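You operate a simulated robot arm through the tools that you are given. There is no shell and no other tool. Be economical: measure what you need, move in short steps, check, and stop when the job is done.

You are at the controls of a simulated robot arm. One attempt, no reset.

JOB
Put the orange pot that says "paste" from the vise table on top of the purple pot there.

Only the result counts: the job must be done as asked and must still hold three seconds after the hand-in. Knocking over, shifting, dropping, spilling or breaking anything else fails it.

ROBOT AND FRAMES
A 7-joint arm with a two-finger parallel gripper, fixed in place. Base frame: the origin is at the foot of the arm, x ahead of it, y to its left, z up; the work surface is at about z = 0. Units: mm, rad, N and s.
With the tool pointing down near the work surface it reaches from about 240 to 620 mm from the base axis. Its first joint turns from -1.152 to 1.152 rad. Payload 2.6 kg.
Tool frame: the origin (TCP) lies between the finger pads and is the grasp point; the fingertips stand 30 mm ahead of it; z points along the fingers, y is the line along which they close. The gripper opens to 94 mm. The fingers are 28 mm wide and 10 mm thick; the gripper's body (50 by 96 mm) begins 55 mm behind the TCP.
Orientation is that of the tool frame in the base frame, as a unit quaternion [w, x, y, z]. With the fingers straight down and closing along the base's y, the tool's x points along the base's -x, its y along +y and its z along -z.

CONTROLS
- The arm moves only by the tool step_arm. Its argument "plan" is a list that holds one entry, the list of rows, each a list of 5 numbers: the closure in counts, from 0 (fully open) to 255 (shut), then the shift along the tool's x, y, z in units of 100 mm (1.0 is 100 mm), then the turn about the tool's z in units of 90 degrees (1.0 is 90 degrees). In form: [[[claw, x, y, z, twist], ...]]. A call has 1 to 10 rows; each row is the pose to reach, as a shift and turn from the pose commanded when the call began, along the tool's axes at that moment. A call with a number of a shift or a turn outside -1 to 1 is refused whole. Rows are played at 5 a second. More than 50 mm and 0.15 rad between two rows, or a gripper value outside its range, and nothing of the call is played. A pose out of reach is approached as far as the arm can. The call stops where the force on the tool passes 40 N (or 10 N more than at its start, if that is more) or the arm is blocked; 0.2 s more then pass. The fingers move at their own pace (about 72 mm/s each) and stop on an object; they squeeze with about 36 N. The grip force told is the motor's: it shows also when the fingers shut on nothing. Time passes only in rows, and 0.2 s behind the last, so rows that repeat a pose let the fingers close. It gives the time, the measured TCP pose, the force on the tool (base axes), the opening and the grip force at its end, in the units of the frame above (readings bear some noise).
- Cameras (640 x 400 px; columns grow to the right, rows downward): "scene" is fixed at [28.4, 424.7, 569.8]; the picture's right is [-0.84, -0.54, 0.00], its down [-0.28, 0.44, -0.85] and it looks along [0.46, -0.72, -0.52] (base axes); focal length 316 px, centre (320, 200). "wrist" rides on the gripper at [-37, 0, -58] in the tool frame; the picture's right is [0.00, -1.00, 0.00], its down [0.97, 0.00, -0.24] and it looks along [0.24, 0.00, 0.97] (tool axes); focal length 218 px, centre (320, 200). There is no depth. A picture from a camera that has moved, and an enlarged one, comes with that camera's place and axes in the base frame and with its lens.
- snapshot(camera): a new picture of that camera. It takes no simulated time.
- inspect(camera, box): a new picture of the part [left, top, right, bottom] of that camera's present view, enlarged. It takes no simulated time.
- finish_job(): hands the job in; it is judged then, once.

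Go step by step. Nothing tells you positions but the pictures and the camera data: compare them with the known pose of the tool, close in by small moves and look again before you grip or let go. The budget is 90 turns and 42 pictures, counting those below and the enlarged ones. Unless the task says otherwise, let go and move clear before handing in, and close with one line.

The tools are called by a JSON object that holds its "name" and its "arguments". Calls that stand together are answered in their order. step_arm: Moves the arm, as the interface text tells. Its arguments: {"type":"object","properties":{"plan":{"type":"array","items":{"type":"array","items":{"type":"array","items":{"type":"number"}}}}},"required":["plan"]} The other tools are called the same way: snapshot (camera) takes a picture; inspect (camera, box) takes an enlarged picture of a part of a camera's view; finish_job () hands the job in.

At the start:

```text
time: 0.0
tcp_pos: [245.3, -260.5, 323.2]
tcp_rot: [0.0, 0.0, 1.0, 0.001]
wrist_force: [0.2, -0.1, 0.0]
grip_width: 93.9
gripper_force: 0.1
```

scene: 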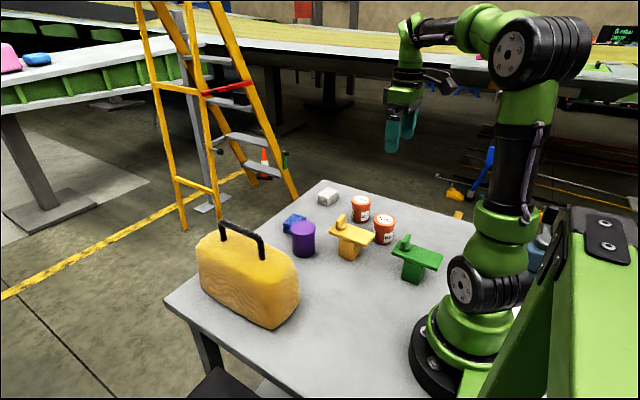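
wrist: 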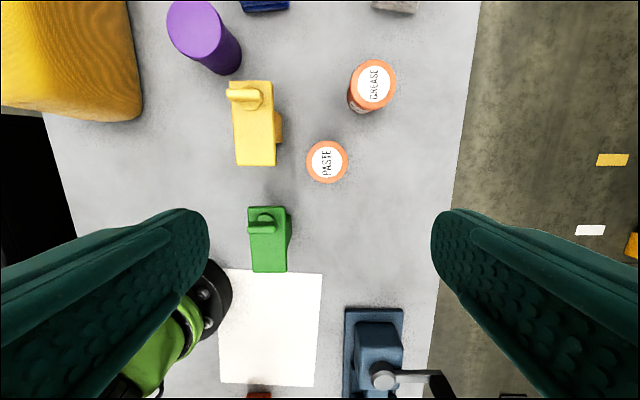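

I see the paste pot near (260,-268) and the purple pot near (420,-112). I'll enlarge the views to refine their positions and heights.

{"name": "inspect", "arguments": {"camera": "scene", "box": [270, 170, 430, 270]}}

{"name": "inspect", "arguments": {"camera": "wrist", "box": [150, 0, 470, 200]}}

```text
4.00 times, centred on (350, 220) of scene
camera zoom: at [28.4, 424.7, 569.8], right [-0.84, -0.54, 0.0], down [-0.28, 0.44, -0.85], along [0.46, -0.72, -0.52], focal length 1263 px, centre (200, 120)
```

zoom: 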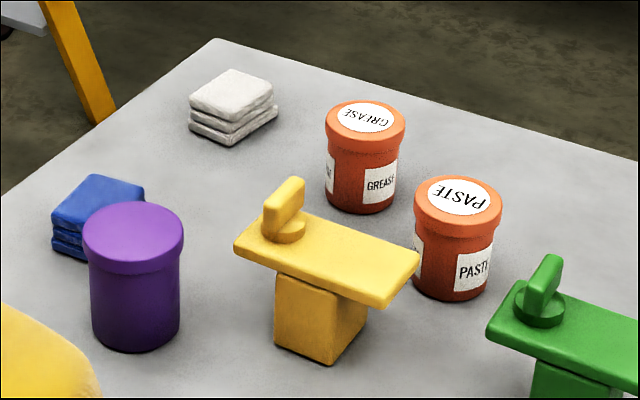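

```text
2.00 times, centred on (310, 100) of wrist
camera zoom: at [282.9, -260.5, 381.5], right [0.0, -1.0, 0.0], down [-0.97, 0.0, 0.24], along [-0.24, 0.0, -0.97], focal length 436 px, centre (340, 400)
```

zoom: 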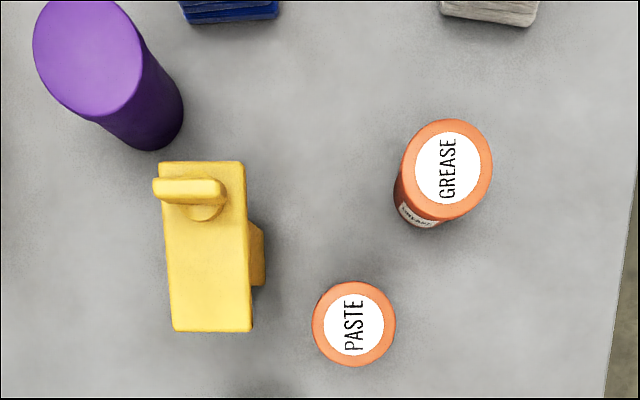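

Both views agree: paste pot centre is about (262,-270) with its top at z≈72, and the purple pot is about (420,-110) with its top at z≈80. I'll move above the paste pot and look again.

{"name": "step_arm", "arguments": {"plan": [[[0, -0.08, -0.05, 0.3, 0], [0, -0.167, -0.095, 0.6, 0], [0, -0.167, -0.095, 0.95, 0], [0, -0.167, -0.095, 1.0, 0], [0, -0.167, -0.095, 1.0, 0]]]}}

{"name": "snapshot", "arguments": {"camera": "wrist"}}

```text
time: 1.2
tcp_pos: [263.2, -271.7, 224.3]
tcp_rot: [0.0, 0.001, 1.0, 0.0]
wrist_force: [0.3, 0.2, 0.5]
grip_width: 94.2
gripper_force: 0.0
```

```text
37 pictures are left
camera wrist: at [299.8, -271.1, 281.7], right [0.0, -1.0, 0.0], down [-0.97, 0.0, 0.24], along [-0.24, 0.0, -0.97], focal length 218 px, centre (320, 200)
```

wrist: 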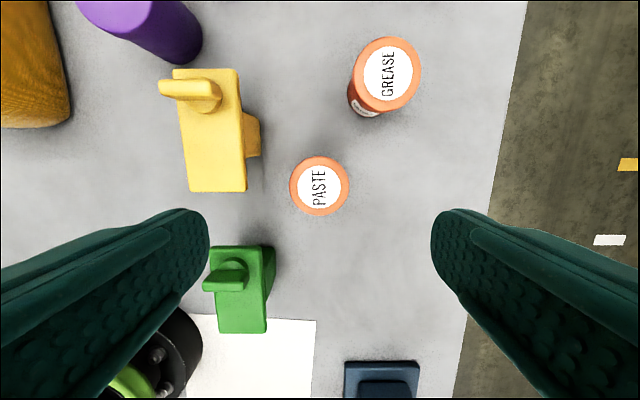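

The paste pot is confirmed at (262,-270), with clear space for the fingers. I'll descend now.

{"name": "step_arm", "arguments": {"plan": [[[0, 0, 0, 0.3, 0], [0, 0, 0, 0.6, 0], [0, 0, 0, 0.9, 0], [0, 0, 0, 0.95, 0], [0, 0, 0, 0.95, 0]]]}}

{"name": "snapshot", "arguments": {"camera": "wrist"}}

```text
time: 2.4
tcp_pos: [260.3, -269.3, 129.6]
tcp_rot: [0.0, 0.0, 1.0, 0.0]
wrist_force: [-0.1, 0.0, 0.3]
grip_width: 94.1
gripper_force: 0.0
```

```text
36 pictures are left
camera wrist: at [298.7, -270.1, 187.5], right [0.0, -1.0, 0.0], down [-0.97, 0.0, 0.24], along [-0.24, 0.0, -0.97], focal length 218 px, centre (320, 200)
```

wrist: 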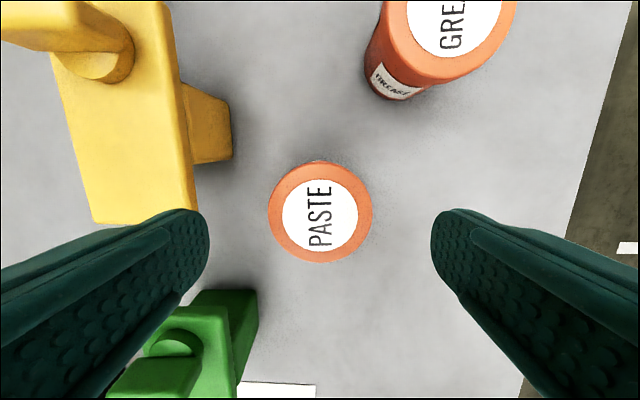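

The pot is centred and there is about 16 mm of clearance to the yellow vise. I'll lower to z≈58 and close on the pot.

{"name": "step_arm", "arguments": {"plan": [[[0, 0, 0, 0.25, 0], [0, 0, 0, 0.5, 0], [0, 0, 0, 0.7, 0], [0, 0, 0, 0.7, 0], [120, 0, 0, 0.7, 0], [255, 0, 0, 0.7, 0], [255, 0, 0, 0.7, 0], [255, 0, 0, 0.7, 0]]]}}

{"name": "snapshot", "arguments": {"camera": "wrist"}}

```text
time: 4.2
tcp_pos: [262.4, -271.2, 59.9]
tcp_rot: [0.0, 0.0, 1.0, 0.0]
wrist_force: [0.0, 1.5, 0.2]
grip_width: 59.4
gripper_force: 35.7
```

```text
35 pictures are left
camera wrist: at [300.1, -271.8, 117.1], right [0.0, -1.0, 0.0], down [-0.97, 0.0, 0.24], along [-0.24, 0.0, -0.97], focal length 218 px, centre (320, 200)
```

wrist: 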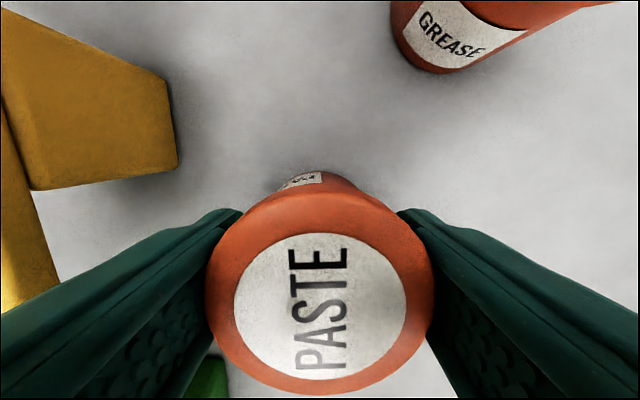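

The pot is gripped at 59 mm opening. I'll lift straight up and check that it comes along.

{"name": "step_arm", "arguments": {"plan": [[[255, 0, 0, -0.1, 0], [255, 0, 0, -0.3, 0], [255, 0, 0, -0.55, 0], [255, 0, 0, -0.8, 0], [255, 0, 0, -1.0, 0], [255, 0, 0, -1.0, 0]]]}}

{"name": "step_arm", "arguments": {"plan": [[[255, 0, 0, -0.2, 0], [255, 0, 0, -0.4, 0], [255, 0, 0, -0.6, 0], [255, 0, 0, -0.7, 0], [255, 0, 0, -0.7, 0]]]}}

{"name": "snapshot", "arguments": {"camera": "scene"}}

{"name": "snapshot", "arguments": {"camera": "wrist"}}

```text
time: 5.6
tcp_pos: [262.7, -268.7, 161.1]
tcp_rot: [0.0, 0.0, 1.0, 0.0]
wrist_force: [0.2, 0.1, 0.1]
grip_width: 0.0
gripper_force: 33.1
```

```text
time: 6.8
tcp_pos: [264.0, -271.7, 229.2]
tcp_rot: [-0.001, 0.0, 1.0, 0.0]
wrist_force: [0.1, 0.6, 0.0]
grip_width: 0.2
gripper_force: 32.7
```

```text
34 pictures are left
```

scene: 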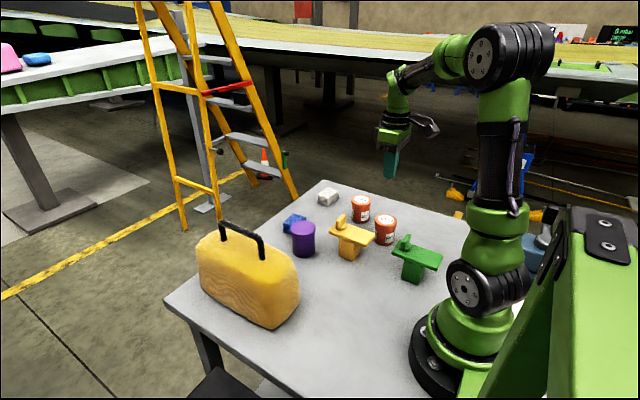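

```text
33 pictures are left
camera wrist: at [300.7, -271.8, 287.0], right [0.0, -1.0, 0.0], down [-0.97, 0.0, 0.24], along [-0.24, 0.0, -0.97], focal length 218 px, centre (320, 200)
```

wrist: 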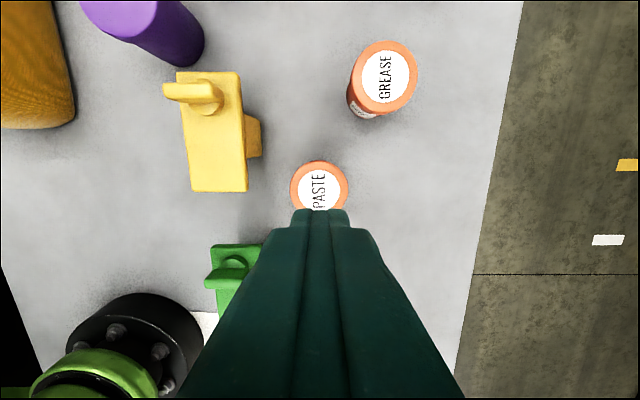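

The fingers are shut on nothing, so the pot slipped out; it appears to still be standing. I'll check it closely before trying again.

{"name": "inspect", "arguments": {"camera": "scene", "box": [345, 185, 425, 255]}}

{"name": "step_arm", "arguments": {"plan": [[[0, 0, 0, 0, 0], [0, 0, 0, 0, 0], [0, 0, 0, 0, 0], [0, 0, 0, 0, 0]]]}}

{"name": "snapshot", "arguments": {"camera": "wrist"}}

```text
5.71 times, centred on (385, 220) of scene
camera zoom: at [28.4, 424.7, 569.8], right [-0.84, -0.54, 0.0], down [-0.28, 0.44, -0.85], along [0.46, -0.72, -0.52], focal length 1804 px, centre (-51, 86)
```

zoom: 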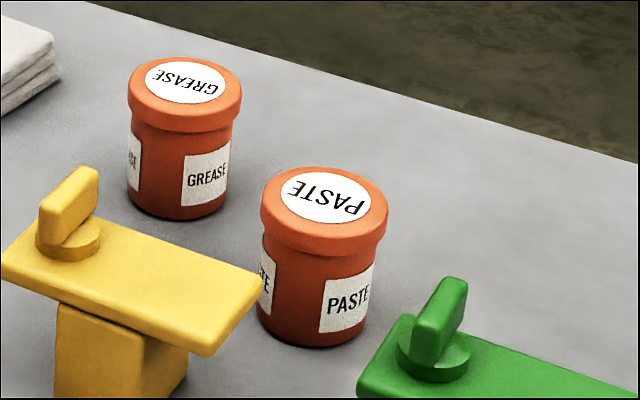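

```text
time: 7.8
tcp_pos: [264.6, -272.6, 228.1]
tcp_rot: [0.0, 0.001, 1.0, -0.001]
wrist_force: [0.1, 0.6, -0.5]
grip_width: 94.1
gripper_force: 0.0
```

```text
31 pictures are left
camera wrist: at [300.7, -271.8, 286.6], right [0.0, -1.0, 0.0], down [-0.97, 0.0, 0.24], along [-0.24, 0.0, -0.97], focal length 218 px, centre (320, 200)
```

wrist: 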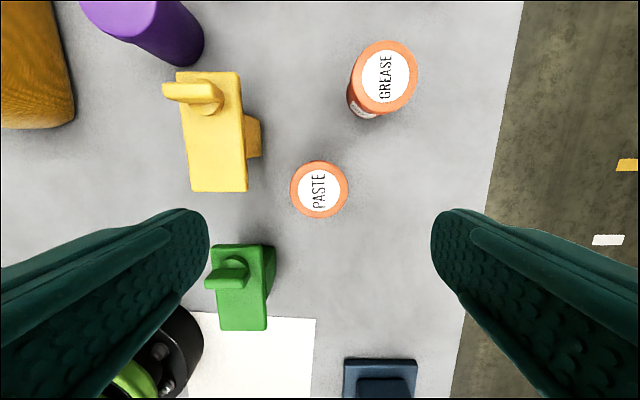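

The pot is still upright in place, and the grip was only on the lid. I'll grasp lower, with TCP at z≈38, then lift slowly while watching the readings.

{"name": "step_arm", "arguments": {"plan": [[[0, 0, 0, 0.3, 0], [0, 0, 0, 0.6, 0], [0, 0, 0, 0.9, 0], [0, 0, 0, 0.95, 0], [0, 0, 0, 0.95, 0]]]}}

{"name": "step_arm", "arguments": {"plan": [[[0, 0, 0, 0.25, 0], [0, 0, 0, 0.5, 0], [0, 0, 0, 0.75, 0], [0, 0, 0, 0.95, 0], [0, 0, 0, 0.95, 0], [255, 0, 0, 0.95, 0], [255, 0, 0, 0.95, 0], [255, 0, 0, 0.95, 0], [255, 0, 0, 0.95, 0], [255, 0, 0, 0.95, 0]]]}}

{"name": "step_arm", "arguments": {"plan": [[[255, 0, 0, -0.01, 0], [255, 0, 0, -0.02, 0], [255, 0, 0, -0.03, 0], [255, 0, 0, -0.04, 0], [255, 0, 0, -0.06, 0]]]}}

{"name": "snapshot", "arguments": {"camera": "wrist"}}

{"name": "inspect", "arguments": {"camera": "scene", "box": [325, 155, 445, 255]}}

```text
time: 9.0
tcp_pos: [261.3, -268.2, 134.5]
tcp_rot: [0.0, 0.0, 1.0, 0.0]
wrist_force: [-0.4, 0.5, 0.4]
grip_width: 94.1
gripper_force: 0.0
```

```text
time: 11.2
tcp_pos: [261.9, -271.6, 38.6]
tcp_rot: [-0.001, 0.0, 1.0, 0.0]
wrist_force: [-0.7, -0.4, -0.7]
grip_width: 60.6
gripper_force: 36.2
```

```text
time: 12.4
tcp_pos: [262.9, -271.2, 46.2]
tcp_rot: [0.0, 0.0, 1.0, 0.0]
wrist_force: [0.0, -0.5, -0.6]
grip_width: 60.6
gripper_force: 36.2
```

```text
30 pictures are left
camera wrist: at [299.5, -270.5, 103.6], right [0.0, -1.0, 0.0], down [-0.97, 0.0, 0.24], along [-0.24, 0.0, -0.97], focal length 218 px, centre (320, 200)
```

wrist: 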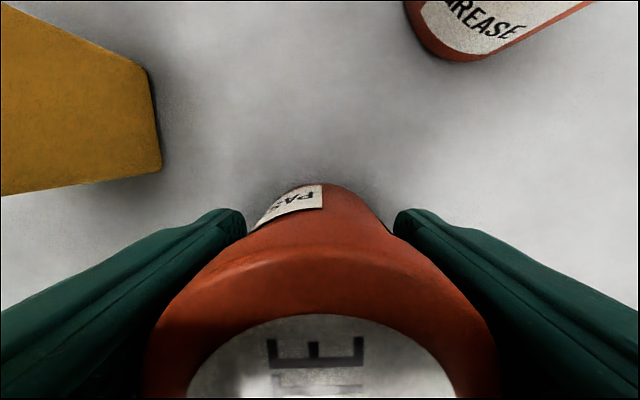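

```text
4.00 times, centred on (385, 205) of scene
camera zoom: at [28.4, 424.7, 569.8], right [-0.84, -0.54, 0.0], down [-0.28, 0.44, -0.85], along [0.46, -0.72, -0.52], focal length 1263 px, centre (60, 180)
```

zoom: 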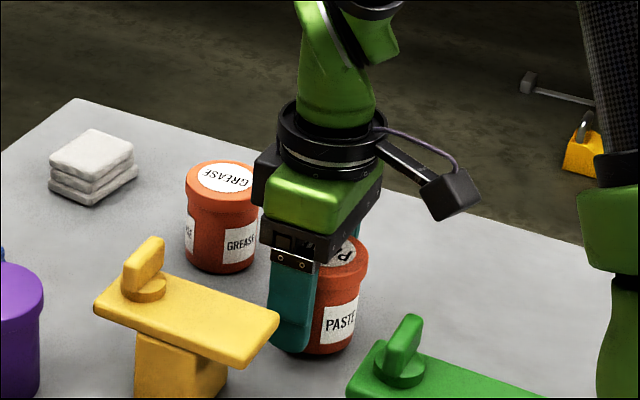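

I can't yet tell whether the pot rose with the fingers. I'll lift a little more slowly and compare.

{"name": "step_arm", "arguments": {"plan": [[[255, 0, 0, -0.02, 0], [255, 0, 0, -0.05, 0], [255, 0, 0, -0.08, 0], [255, 0, 0, -0.11, 0], [255, 0, 0, -0.14, 0], [255, 0, 0, -0.14, 0]]]}}

{"name": "inspect", "arguments": {"camera": "scene", "box": [325, 155, 445, 255]}}

{"name": "snapshot", "arguments": {"camera": "wrist"}}

```text
time: 13.8
tcp_pos: [262.8, -268.9, 59.3]
tcp_rot: [0.0, 0.0, 1.0, 0.0]
wrist_force: [0.3, 0.1, -1.3]
grip_width: 60.9
gripper_force: 35.9
```

```text
4.00 times, centred on (385, 205) of scene
camera zoom: at [28.4, 424.7, 569.8], right [-0.84, -0.54, 0.0], down [-0.28, 0.44, -0.85], along [0.46, -0.72, -0.52], focal length 1263 px, centre (60, 180)
```

zoom: 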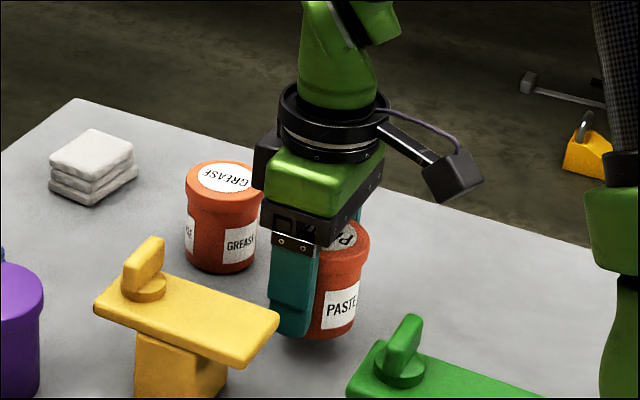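

```text
27 pictures are left
camera wrist: at [299.9, -269.4, 117.0], right [0.0, -1.0, 0.0], down [-0.97, 0.0, 0.24], along [-0.24, 0.0, -0.97], focal length 218 px, centre (320, 200)
```

wrist: 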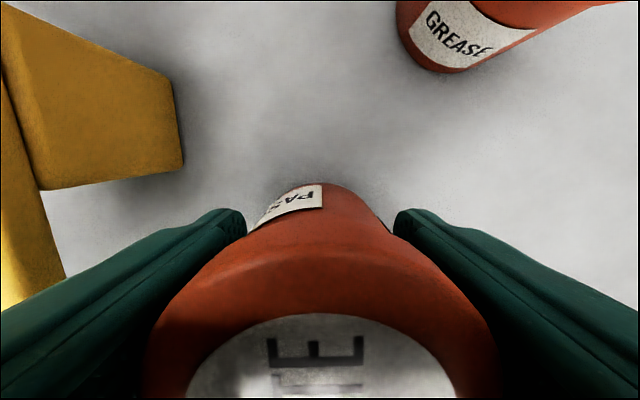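

The pot now rises with the fingers and the view in the grip is unchanged. I'll lift on gently to z≈175.

{"name": "step_arm", "arguments": {"plan": [[[255, 0, 0, -0.06, 0], [255, 0, 0, -0.16, 0], [255, 0, 0, -0.28, 0], [255, 0, 0, -0.4, 0], [255, 0, 0, -0.52, 0], [255, 0, 0, -0.64, 0], [255, 0, 0, -0.76, 0], [255, 0, 0, -0.88, 0], [255, 0, 0, -0.96, 0], [255, 0, 0, -1.0, 0]]]}}

{"name": "step_arm", "arguments": {"plan": [[[255, 0, 0, -0.06, 0], [255, 0, 0, -0.15, 0], [255, 0, 0, -0.22, 0], [255, 0, 0, -0.22, 0]]]}}

{"name": "snapshot", "arguments": {"camera": "wrist"}}

{"name": "snapshot", "arguments": {"camera": "scene"}}

```text
time: 16.0
tcp_pos: [263.3, -269.9, 159.1]
tcp_rot: [0.0, 0.0, 1.0, 0.0]
wrist_force: [0.0, 0.1, -1.0]
grip_width: 60.8
gripper_force: 35.5
```

```text
time: 17.0
tcp_pos: [260.5, -270.6, 182.5]
tcp_rot: [0.0, 0.0, 1.0, 0.0]
wrist_force: [-0.5, 0.8, -1.2]
grip_width: 60.5
gripper_force: 35.9
```

```text
26 pictures are left
camera wrist: at [299.2, -270.7, 239.0], right [0.0, -1.0, 0.0], down [-0.97, 0.0, 0.24], along [-0.24, 0.0, -0.97], focal length 218 px, centre (320, 200)
```

wrist: 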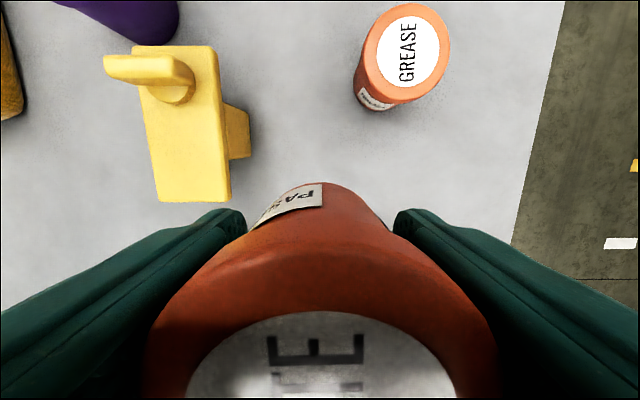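

```text
25 pictures are left
```

scene: 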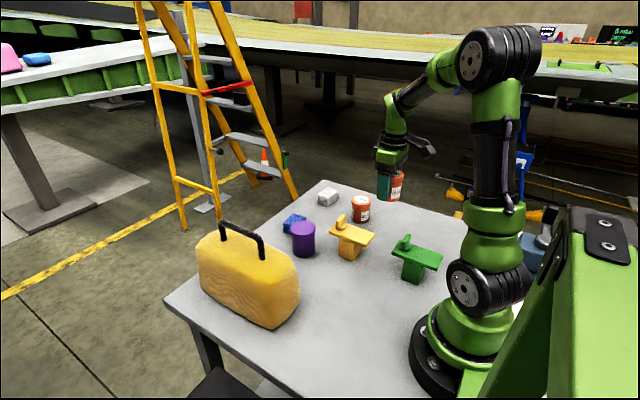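

The pot is held securely at z≈182. I'll carry it slowly toward the purple pot and stop short to look.

{"name": "step_arm", "arguments": {"plan": [[[255, -0.05, 0.05, 0, 0], [255, -0.15, 0.15, 0, 0], [255, -0.27, 0.27, 0, 0], [255, -0.39, 0.39, 0, 0], [255, -0.51, 0.51, 0, 0], [255, -0.63, 0.63, 0, 0], [255, -0.75, 0.75, 0, 0], [255, -0.85, 0.85, 0, 0], [255, -0.9, 0.9, 0, 0], [255, -0.9, 0.9, 0, 0]]]}}

{"name": "snapshot", "arguments": {"camera": "wrist"}}

{"name": "snapshot", "arguments": {"camera": "scene"}}

```text
time: 19.2
tcp_pos: [352.2, -180.3, 181.2]
tcp_rot: [0.001, 0.0, 1.0, 0.0]
wrist_force: [-0.1, 0.0, -1.8]
grip_width: 60.3
gripper_force: 35.8
```

```text
24 pictures are left
camera wrist: at [390.0, -180.5, 238.0], right [0.0, -1.0, 0.0], down [-0.97, 0.0, 0.24], along [-0.24, 0.0, -0.97], focal length 218 px, centre (320, 200)
```

wrist: 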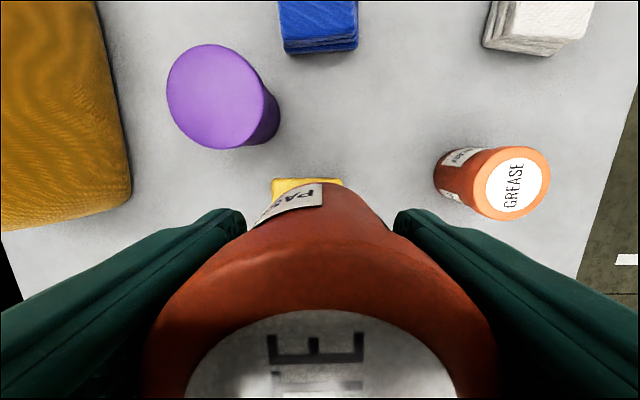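

```text
23 pictures are left
```

scene: 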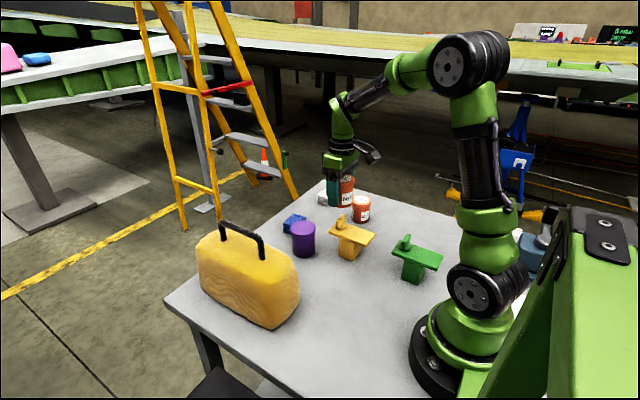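

The purple pot top is centred at about (421,-109) and the bag is well clear. I'll move directly above it.

{"name": "step_arm", "arguments": {"plan": [[[255, -0.05, 0.05, 0, 0], [255, -0.15, 0.15, 0, 0], [255, -0.27, 0.27, 0, 0], [255, -0.39, 0.39, 0, 0], [255, -0.51, 0.51, 0, 0], [255, -0.61, 0.62, 0, 0], [255, -0.69, 0.705, 0, 0], [255, -0.69, 0.705, 0, 0], [255, -0.69, 0.705, 0, 0]]]}}

{"name": "step_arm", "arguments": {"plan": [[[255, 0, 0, 0.1, 0], [255, 0, 0, 0.2, 0], [255, 0, 0, 0.3, 0], [255, 0, 0, 0.4, 0], [255, 0, 0, 0.48, 0], [255, 0, 0, 0.48, 0]]]}}

{"name": "inspect", "arguments": {"camera": "scene", "box": [250, 165, 370, 265]}}

{"name": "snapshot", "arguments": {"camera": "wrist"}}

```text
time: 21.2
tcp_pos: [421.5, -107.2, 183.3]
tcp_rot: [0.0, 0.0, 1.0, 0.0]
wrist_force: [-0.6, -0.3, -1.6]
grip_width: 60.5
gripper_force: 36.2
```

```text
time: 22.6
tcp_pos: [419.7, -108.5, 133.5]
tcp_rot: [0.0, 0.0, 1.0, 0.0]
wrist_force: [0.4, -0.7, -2.0]
grip_width: 60.6
gripper_force: 36.3
```

```text
4.00 times, centred on (310, 215) of scene
camera zoom: at [28.4, 424.7, 569.8], right [-0.84, -0.54, 0.0], down [-0.28, 0.44, -0.85], along [0.46, -0.72, -0.52], focal length 1263 px, centre (360, 140)
```

zoom: 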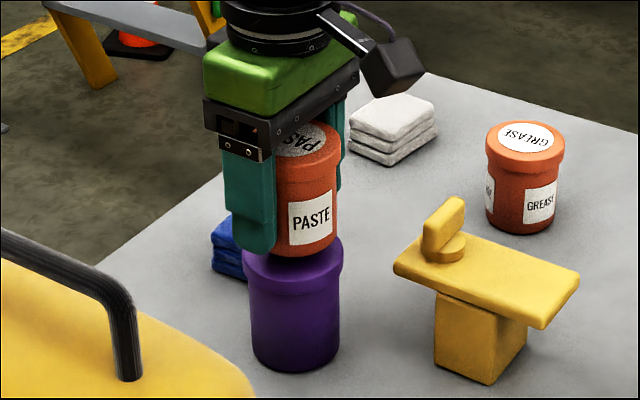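

```text
21 pictures are left
camera wrist: at [458.6, -108.7, 190.9], right [0.0, -1.0, 0.0], down [-0.97, 0.0, 0.24], along [-0.24, 0.0, -0.97], focal length 218 px, centre (320, 200)
```

wrist: 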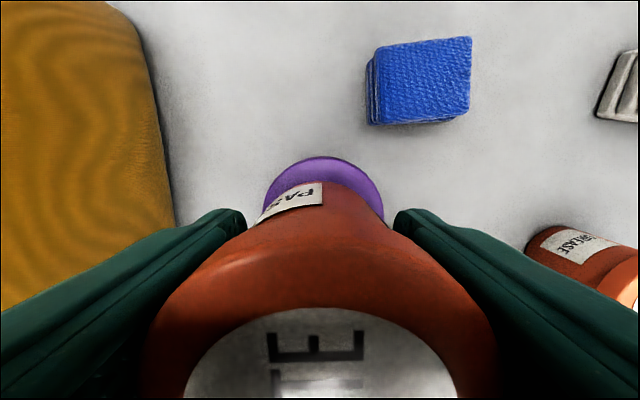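

The orange pot is well centred over the purple one with roughly a 14 mm gap. I'll lower gently, watching the force for contact.

{"name": "step_arm", "arguments": {"plan": [[[255, 0, -0.01, 0.03, 0], [255, 0, -0.01, 0.06, 0], [255, 0, -0.01, 0.08, 0], [255, 0, -0.01, 0.1, 0], [255, 0, -0.01, 0.11, 0], [255, 0, -0.01, 0.11, 0]]]}}

{"name": "inspect", "arguments": {"camera": "scene", "box": [270, 195, 350, 265]}}

```text
time: 24.0
tcp_pos: [421.0, -110.1, 122.2]
tcp_rot: [0.0, 0.001, 1.0, 0.001]
wrist_force: [-0.3, 0.5, -1.2]
grip_width: 60.3
gripper_force: 36.1
```

```text
5.71 times, centred on (310, 230) of scene
camera zoom: at [28.4, 424.7, 569.8], right [-0.84, -0.54, 0.0], down [-0.28, 0.44, -0.85], along [0.46, -0.72, -0.52], focal length 1804 px, centre (377, 29)
```

zoom: 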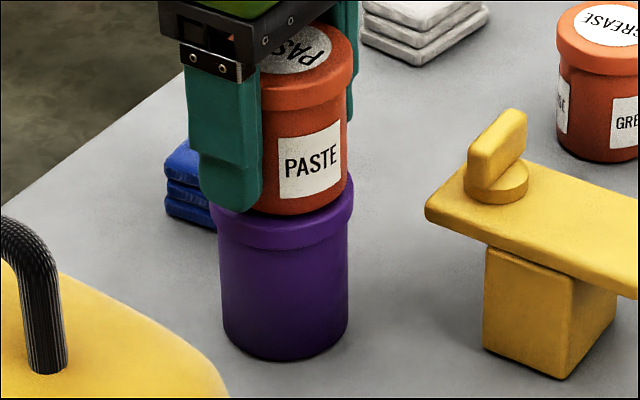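

No contact yet, and it looks a few mm above. I'll lower in 1 mm steps.

{"name": "step_arm", "arguments": {"plan": [[[255, 0, 0, 0.01, 0], [255, 0, 0, 0.02, 0], [255, 0, 0, 0.02, 0]]]}}

{"name": "step_arm", "arguments": {"plan": [[[255, 0, 0, 0.01, 0], [255, 0, 0, 0.01, 0]]]}}

```text
time: 24.8
tcp_pos: [421.9, -110.9, 121.4]
tcp_rot: [0.001, 0.0, 1.0, -0.001]
wrist_force: [-2.2, 0.4, 5.0]
grip_width: 60.1
gripper_force: 36.0
```

```text
time: 25.4
tcp_pos: [421.6, -108.9, 120.1]
tcp_rot: [0.001, 0.001, 1.0, 0.0]
wrist_force: [-7.0, 2.9, 22.8]
grip_width: 60.3
gripper_force: 35.7
```

Contact is made (force went up to 23 N). I'll back off 1 mm to ease the load, then check.

{"name": "step_arm", "arguments": {"plan": [[[255, 0, 0, -0.01, 0], [255, 0, 0, -0.01, 0]]]}}

{"name": "inspect", "arguments": {"camera": "scene", "box": [270, 195, 350, 265]}}

{"name": "snapshot", "arguments": {"camera": "wrist"}}

```text
time: 26.0
tcp_pos: [422.3, -110.5, 120.8]
tcp_rot: [0.001, 0.0, 1.0, 0.0]
wrist_force: [-6.5, 3.6, 20.6]
grip_width: 60.1
gripper_force: 36.1
```

```text
5.71 times, centred on (310, 230) of scene
camera zoom: at [28.3, 424.8, 569.8], right [-0.84, -0.54, 0.0], down [-0.28, 0.44, -0.85], along [0.46, -0.72, -0.52], focal length 1804 px, centre (377, 29)
```

zoom: 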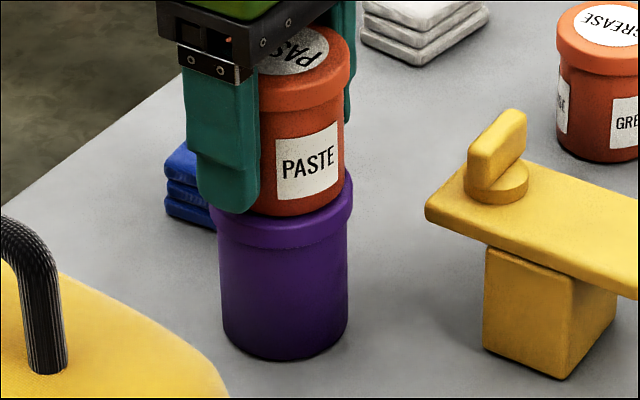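

```text
18 pictures are left
camera wrist: at [459.6, -110.6, 178.0], right [0.0, -1.0, 0.0], down [-0.97, 0.0, 0.24], along [-0.24, 0.0, -0.97], focal length 218 px, centre (320, 200)
```

wrist: 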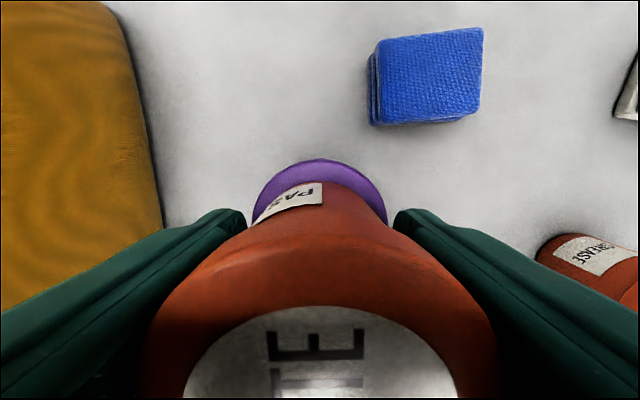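

The load is still 20 N, so I'll back off a little more before releasing.

{"name": "step_arm", "arguments": {"plan": [[[255, 0, 0, -0.01, 0], [255, 0, 0, -0.015, 0], [255, 0, 0, -0.015, 0]]]}}

```text
time: 26.8
tcp_pos: [421.3, -111.6, 121.8]
tcp_rot: [-0.002, 0.0, 1.0, -0.001]
wrist_force: [-0.2, 0.1, -1.4]
grip_width: 60.5
gripper_force: 36.2
```

It is now just lifted off by under a millimetre. I'll lower about 0.8 mm to a light contact.

{"name": "step_arm", "arguments": {"plan": [[[255, 0, 0, 0.005, 0], [255, 0, 0, 0.008, 0], [255, 0, 0, 0.008, 0]]]}}

```text
time: 27.6
tcp_pos: [422.0, -111.3, 121.8]
tcp_rot: [0.0, 0.0, 1.0, 0.0]
wrist_force: [0.1, -0.6, -1.0]
grip_width: 59.7
gripper_force: 35.3
```

It is resting within a fraction of a millimetre of the lid. I'll release by opening in stages and look.

{"name": "step_arm", "arguments": {"plan": [[[255, 0, 0, 0.004, 0], [80, 0, 0, 0.004, 0], [60, 0, 0, 0.004, 0], [30, 0, 0, 0.004, 0], [0, 0, 0, 0.004, 0], [0, 0, 0, 0.004, 0]]]}}

{"name": "snapshot", "arguments": {"camera": "wrist"}}

{"name": "inspect", "arguments": {"camera": "scene", "box": [270, 195, 350, 265]}}

```text
time: 29.0
tcp_pos: [422.2, -111.5, 120.7]
tcp_rot: [0.0, 0.0, 1.0, 0.0]
wrist_force: [-0.2, -0.5, 0.6]
grip_width: 94.0
gripper_force: 0.1
```

```text
17 pictures are left
camera wrist: at [458.8, -111.1, 178.1], right [0.0, -1.0, 0.0], down [-0.97, 0.0, 0.24], along [-0.24, 0.0, -0.97], focal length 218 px, centre (320, 200)
```

wrist: 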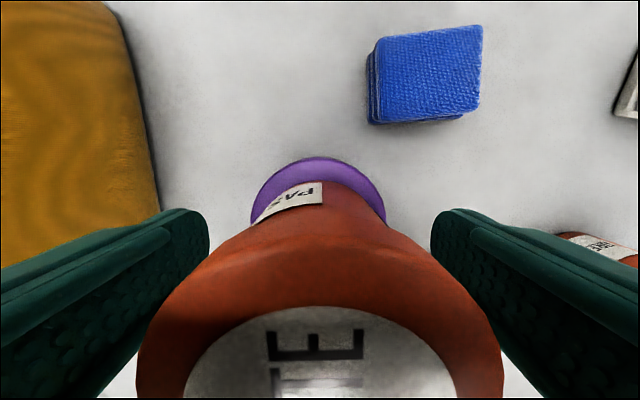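

```text
5.71 times, centred on (310, 230) of scene
camera zoom: at [28.4, 424.7, 569.8], right [-0.84, -0.54, 0.0], down [-0.28, 0.44, -0.85], along [0.46, -0.72, -0.52], focal length 1804 px, centre (377, 29)
```

zoom: 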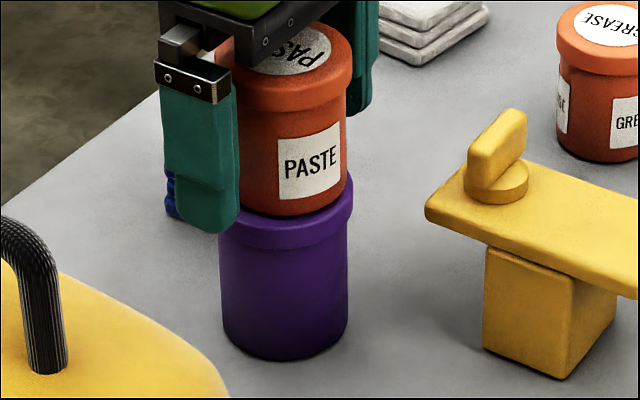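

The pot stands upright and centred on the purple one, and the fingers are clear of it. I'll retreat straight up.

{"name": "step_arm", "arguments": {"plan": [[[0, 0, 0, -0.08, 0], [0, 0, 0, -0.2, 0], [0, 0, 0, -0.4, 0], [0, 0, 0, -0.6, 0], [0, 0, 0, -0.8, 0], [0, 0, 0, -1.0, 0], [0, 0, 0, -1.0, 0]]]}}

{"name": "snapshot", "arguments": {"camera": "scene"}}

{"name": "snapshot", "arguments": {"camera": "wrist"}}

```text
time: 30.6
tcp_pos: [421.5, -111.1, 222.1]
tcp_rot: [0.0, -0.001, 1.0, 0.0]
wrist_force: [-0.4, 0.5, -0.3]
grip_width: 94.1
gripper_force: 0.0
```

```text
15 pictures are left
```

scene: 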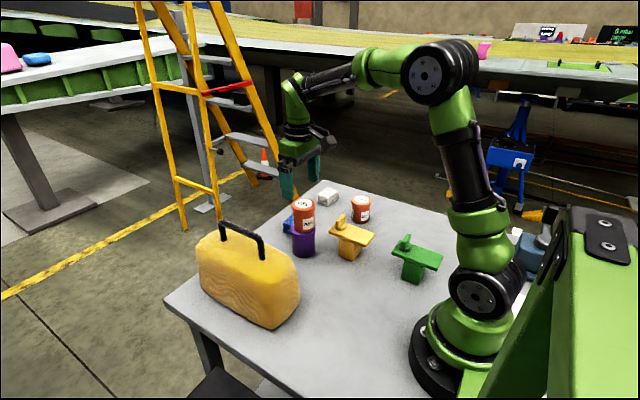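

```text
14 pictures are left
camera wrist: at [459.8, -110.8, 278.9], right [0.0, -1.0, 0.0], down [-0.97, 0.0, 0.24], along [-0.24, 0.0, -0.97], focal length 218 px, centre (320, 200)
```

wrist: 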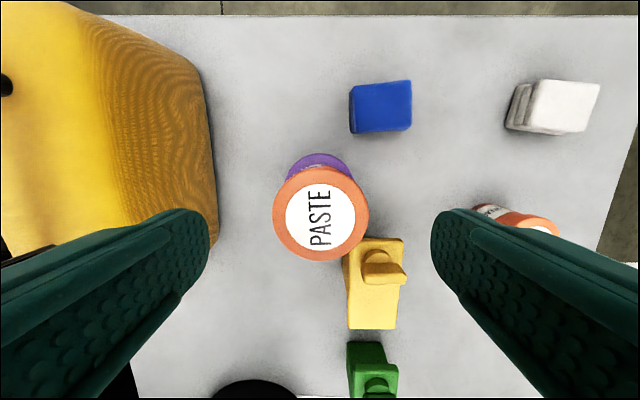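

The stack is stable and the arm is clear, with nothing else disturbed. I'm handing in.

{"name": "finish_job", "arguments": {}}

```text
The job is handed in.
```

The orange "paste" pot is standing upright and centred on the purple pot. My first grip slipped off its lid, but the pot stayed in place, and a lower grip held. Nothing else on the table looked moved, and the arm was clear when I handed in.
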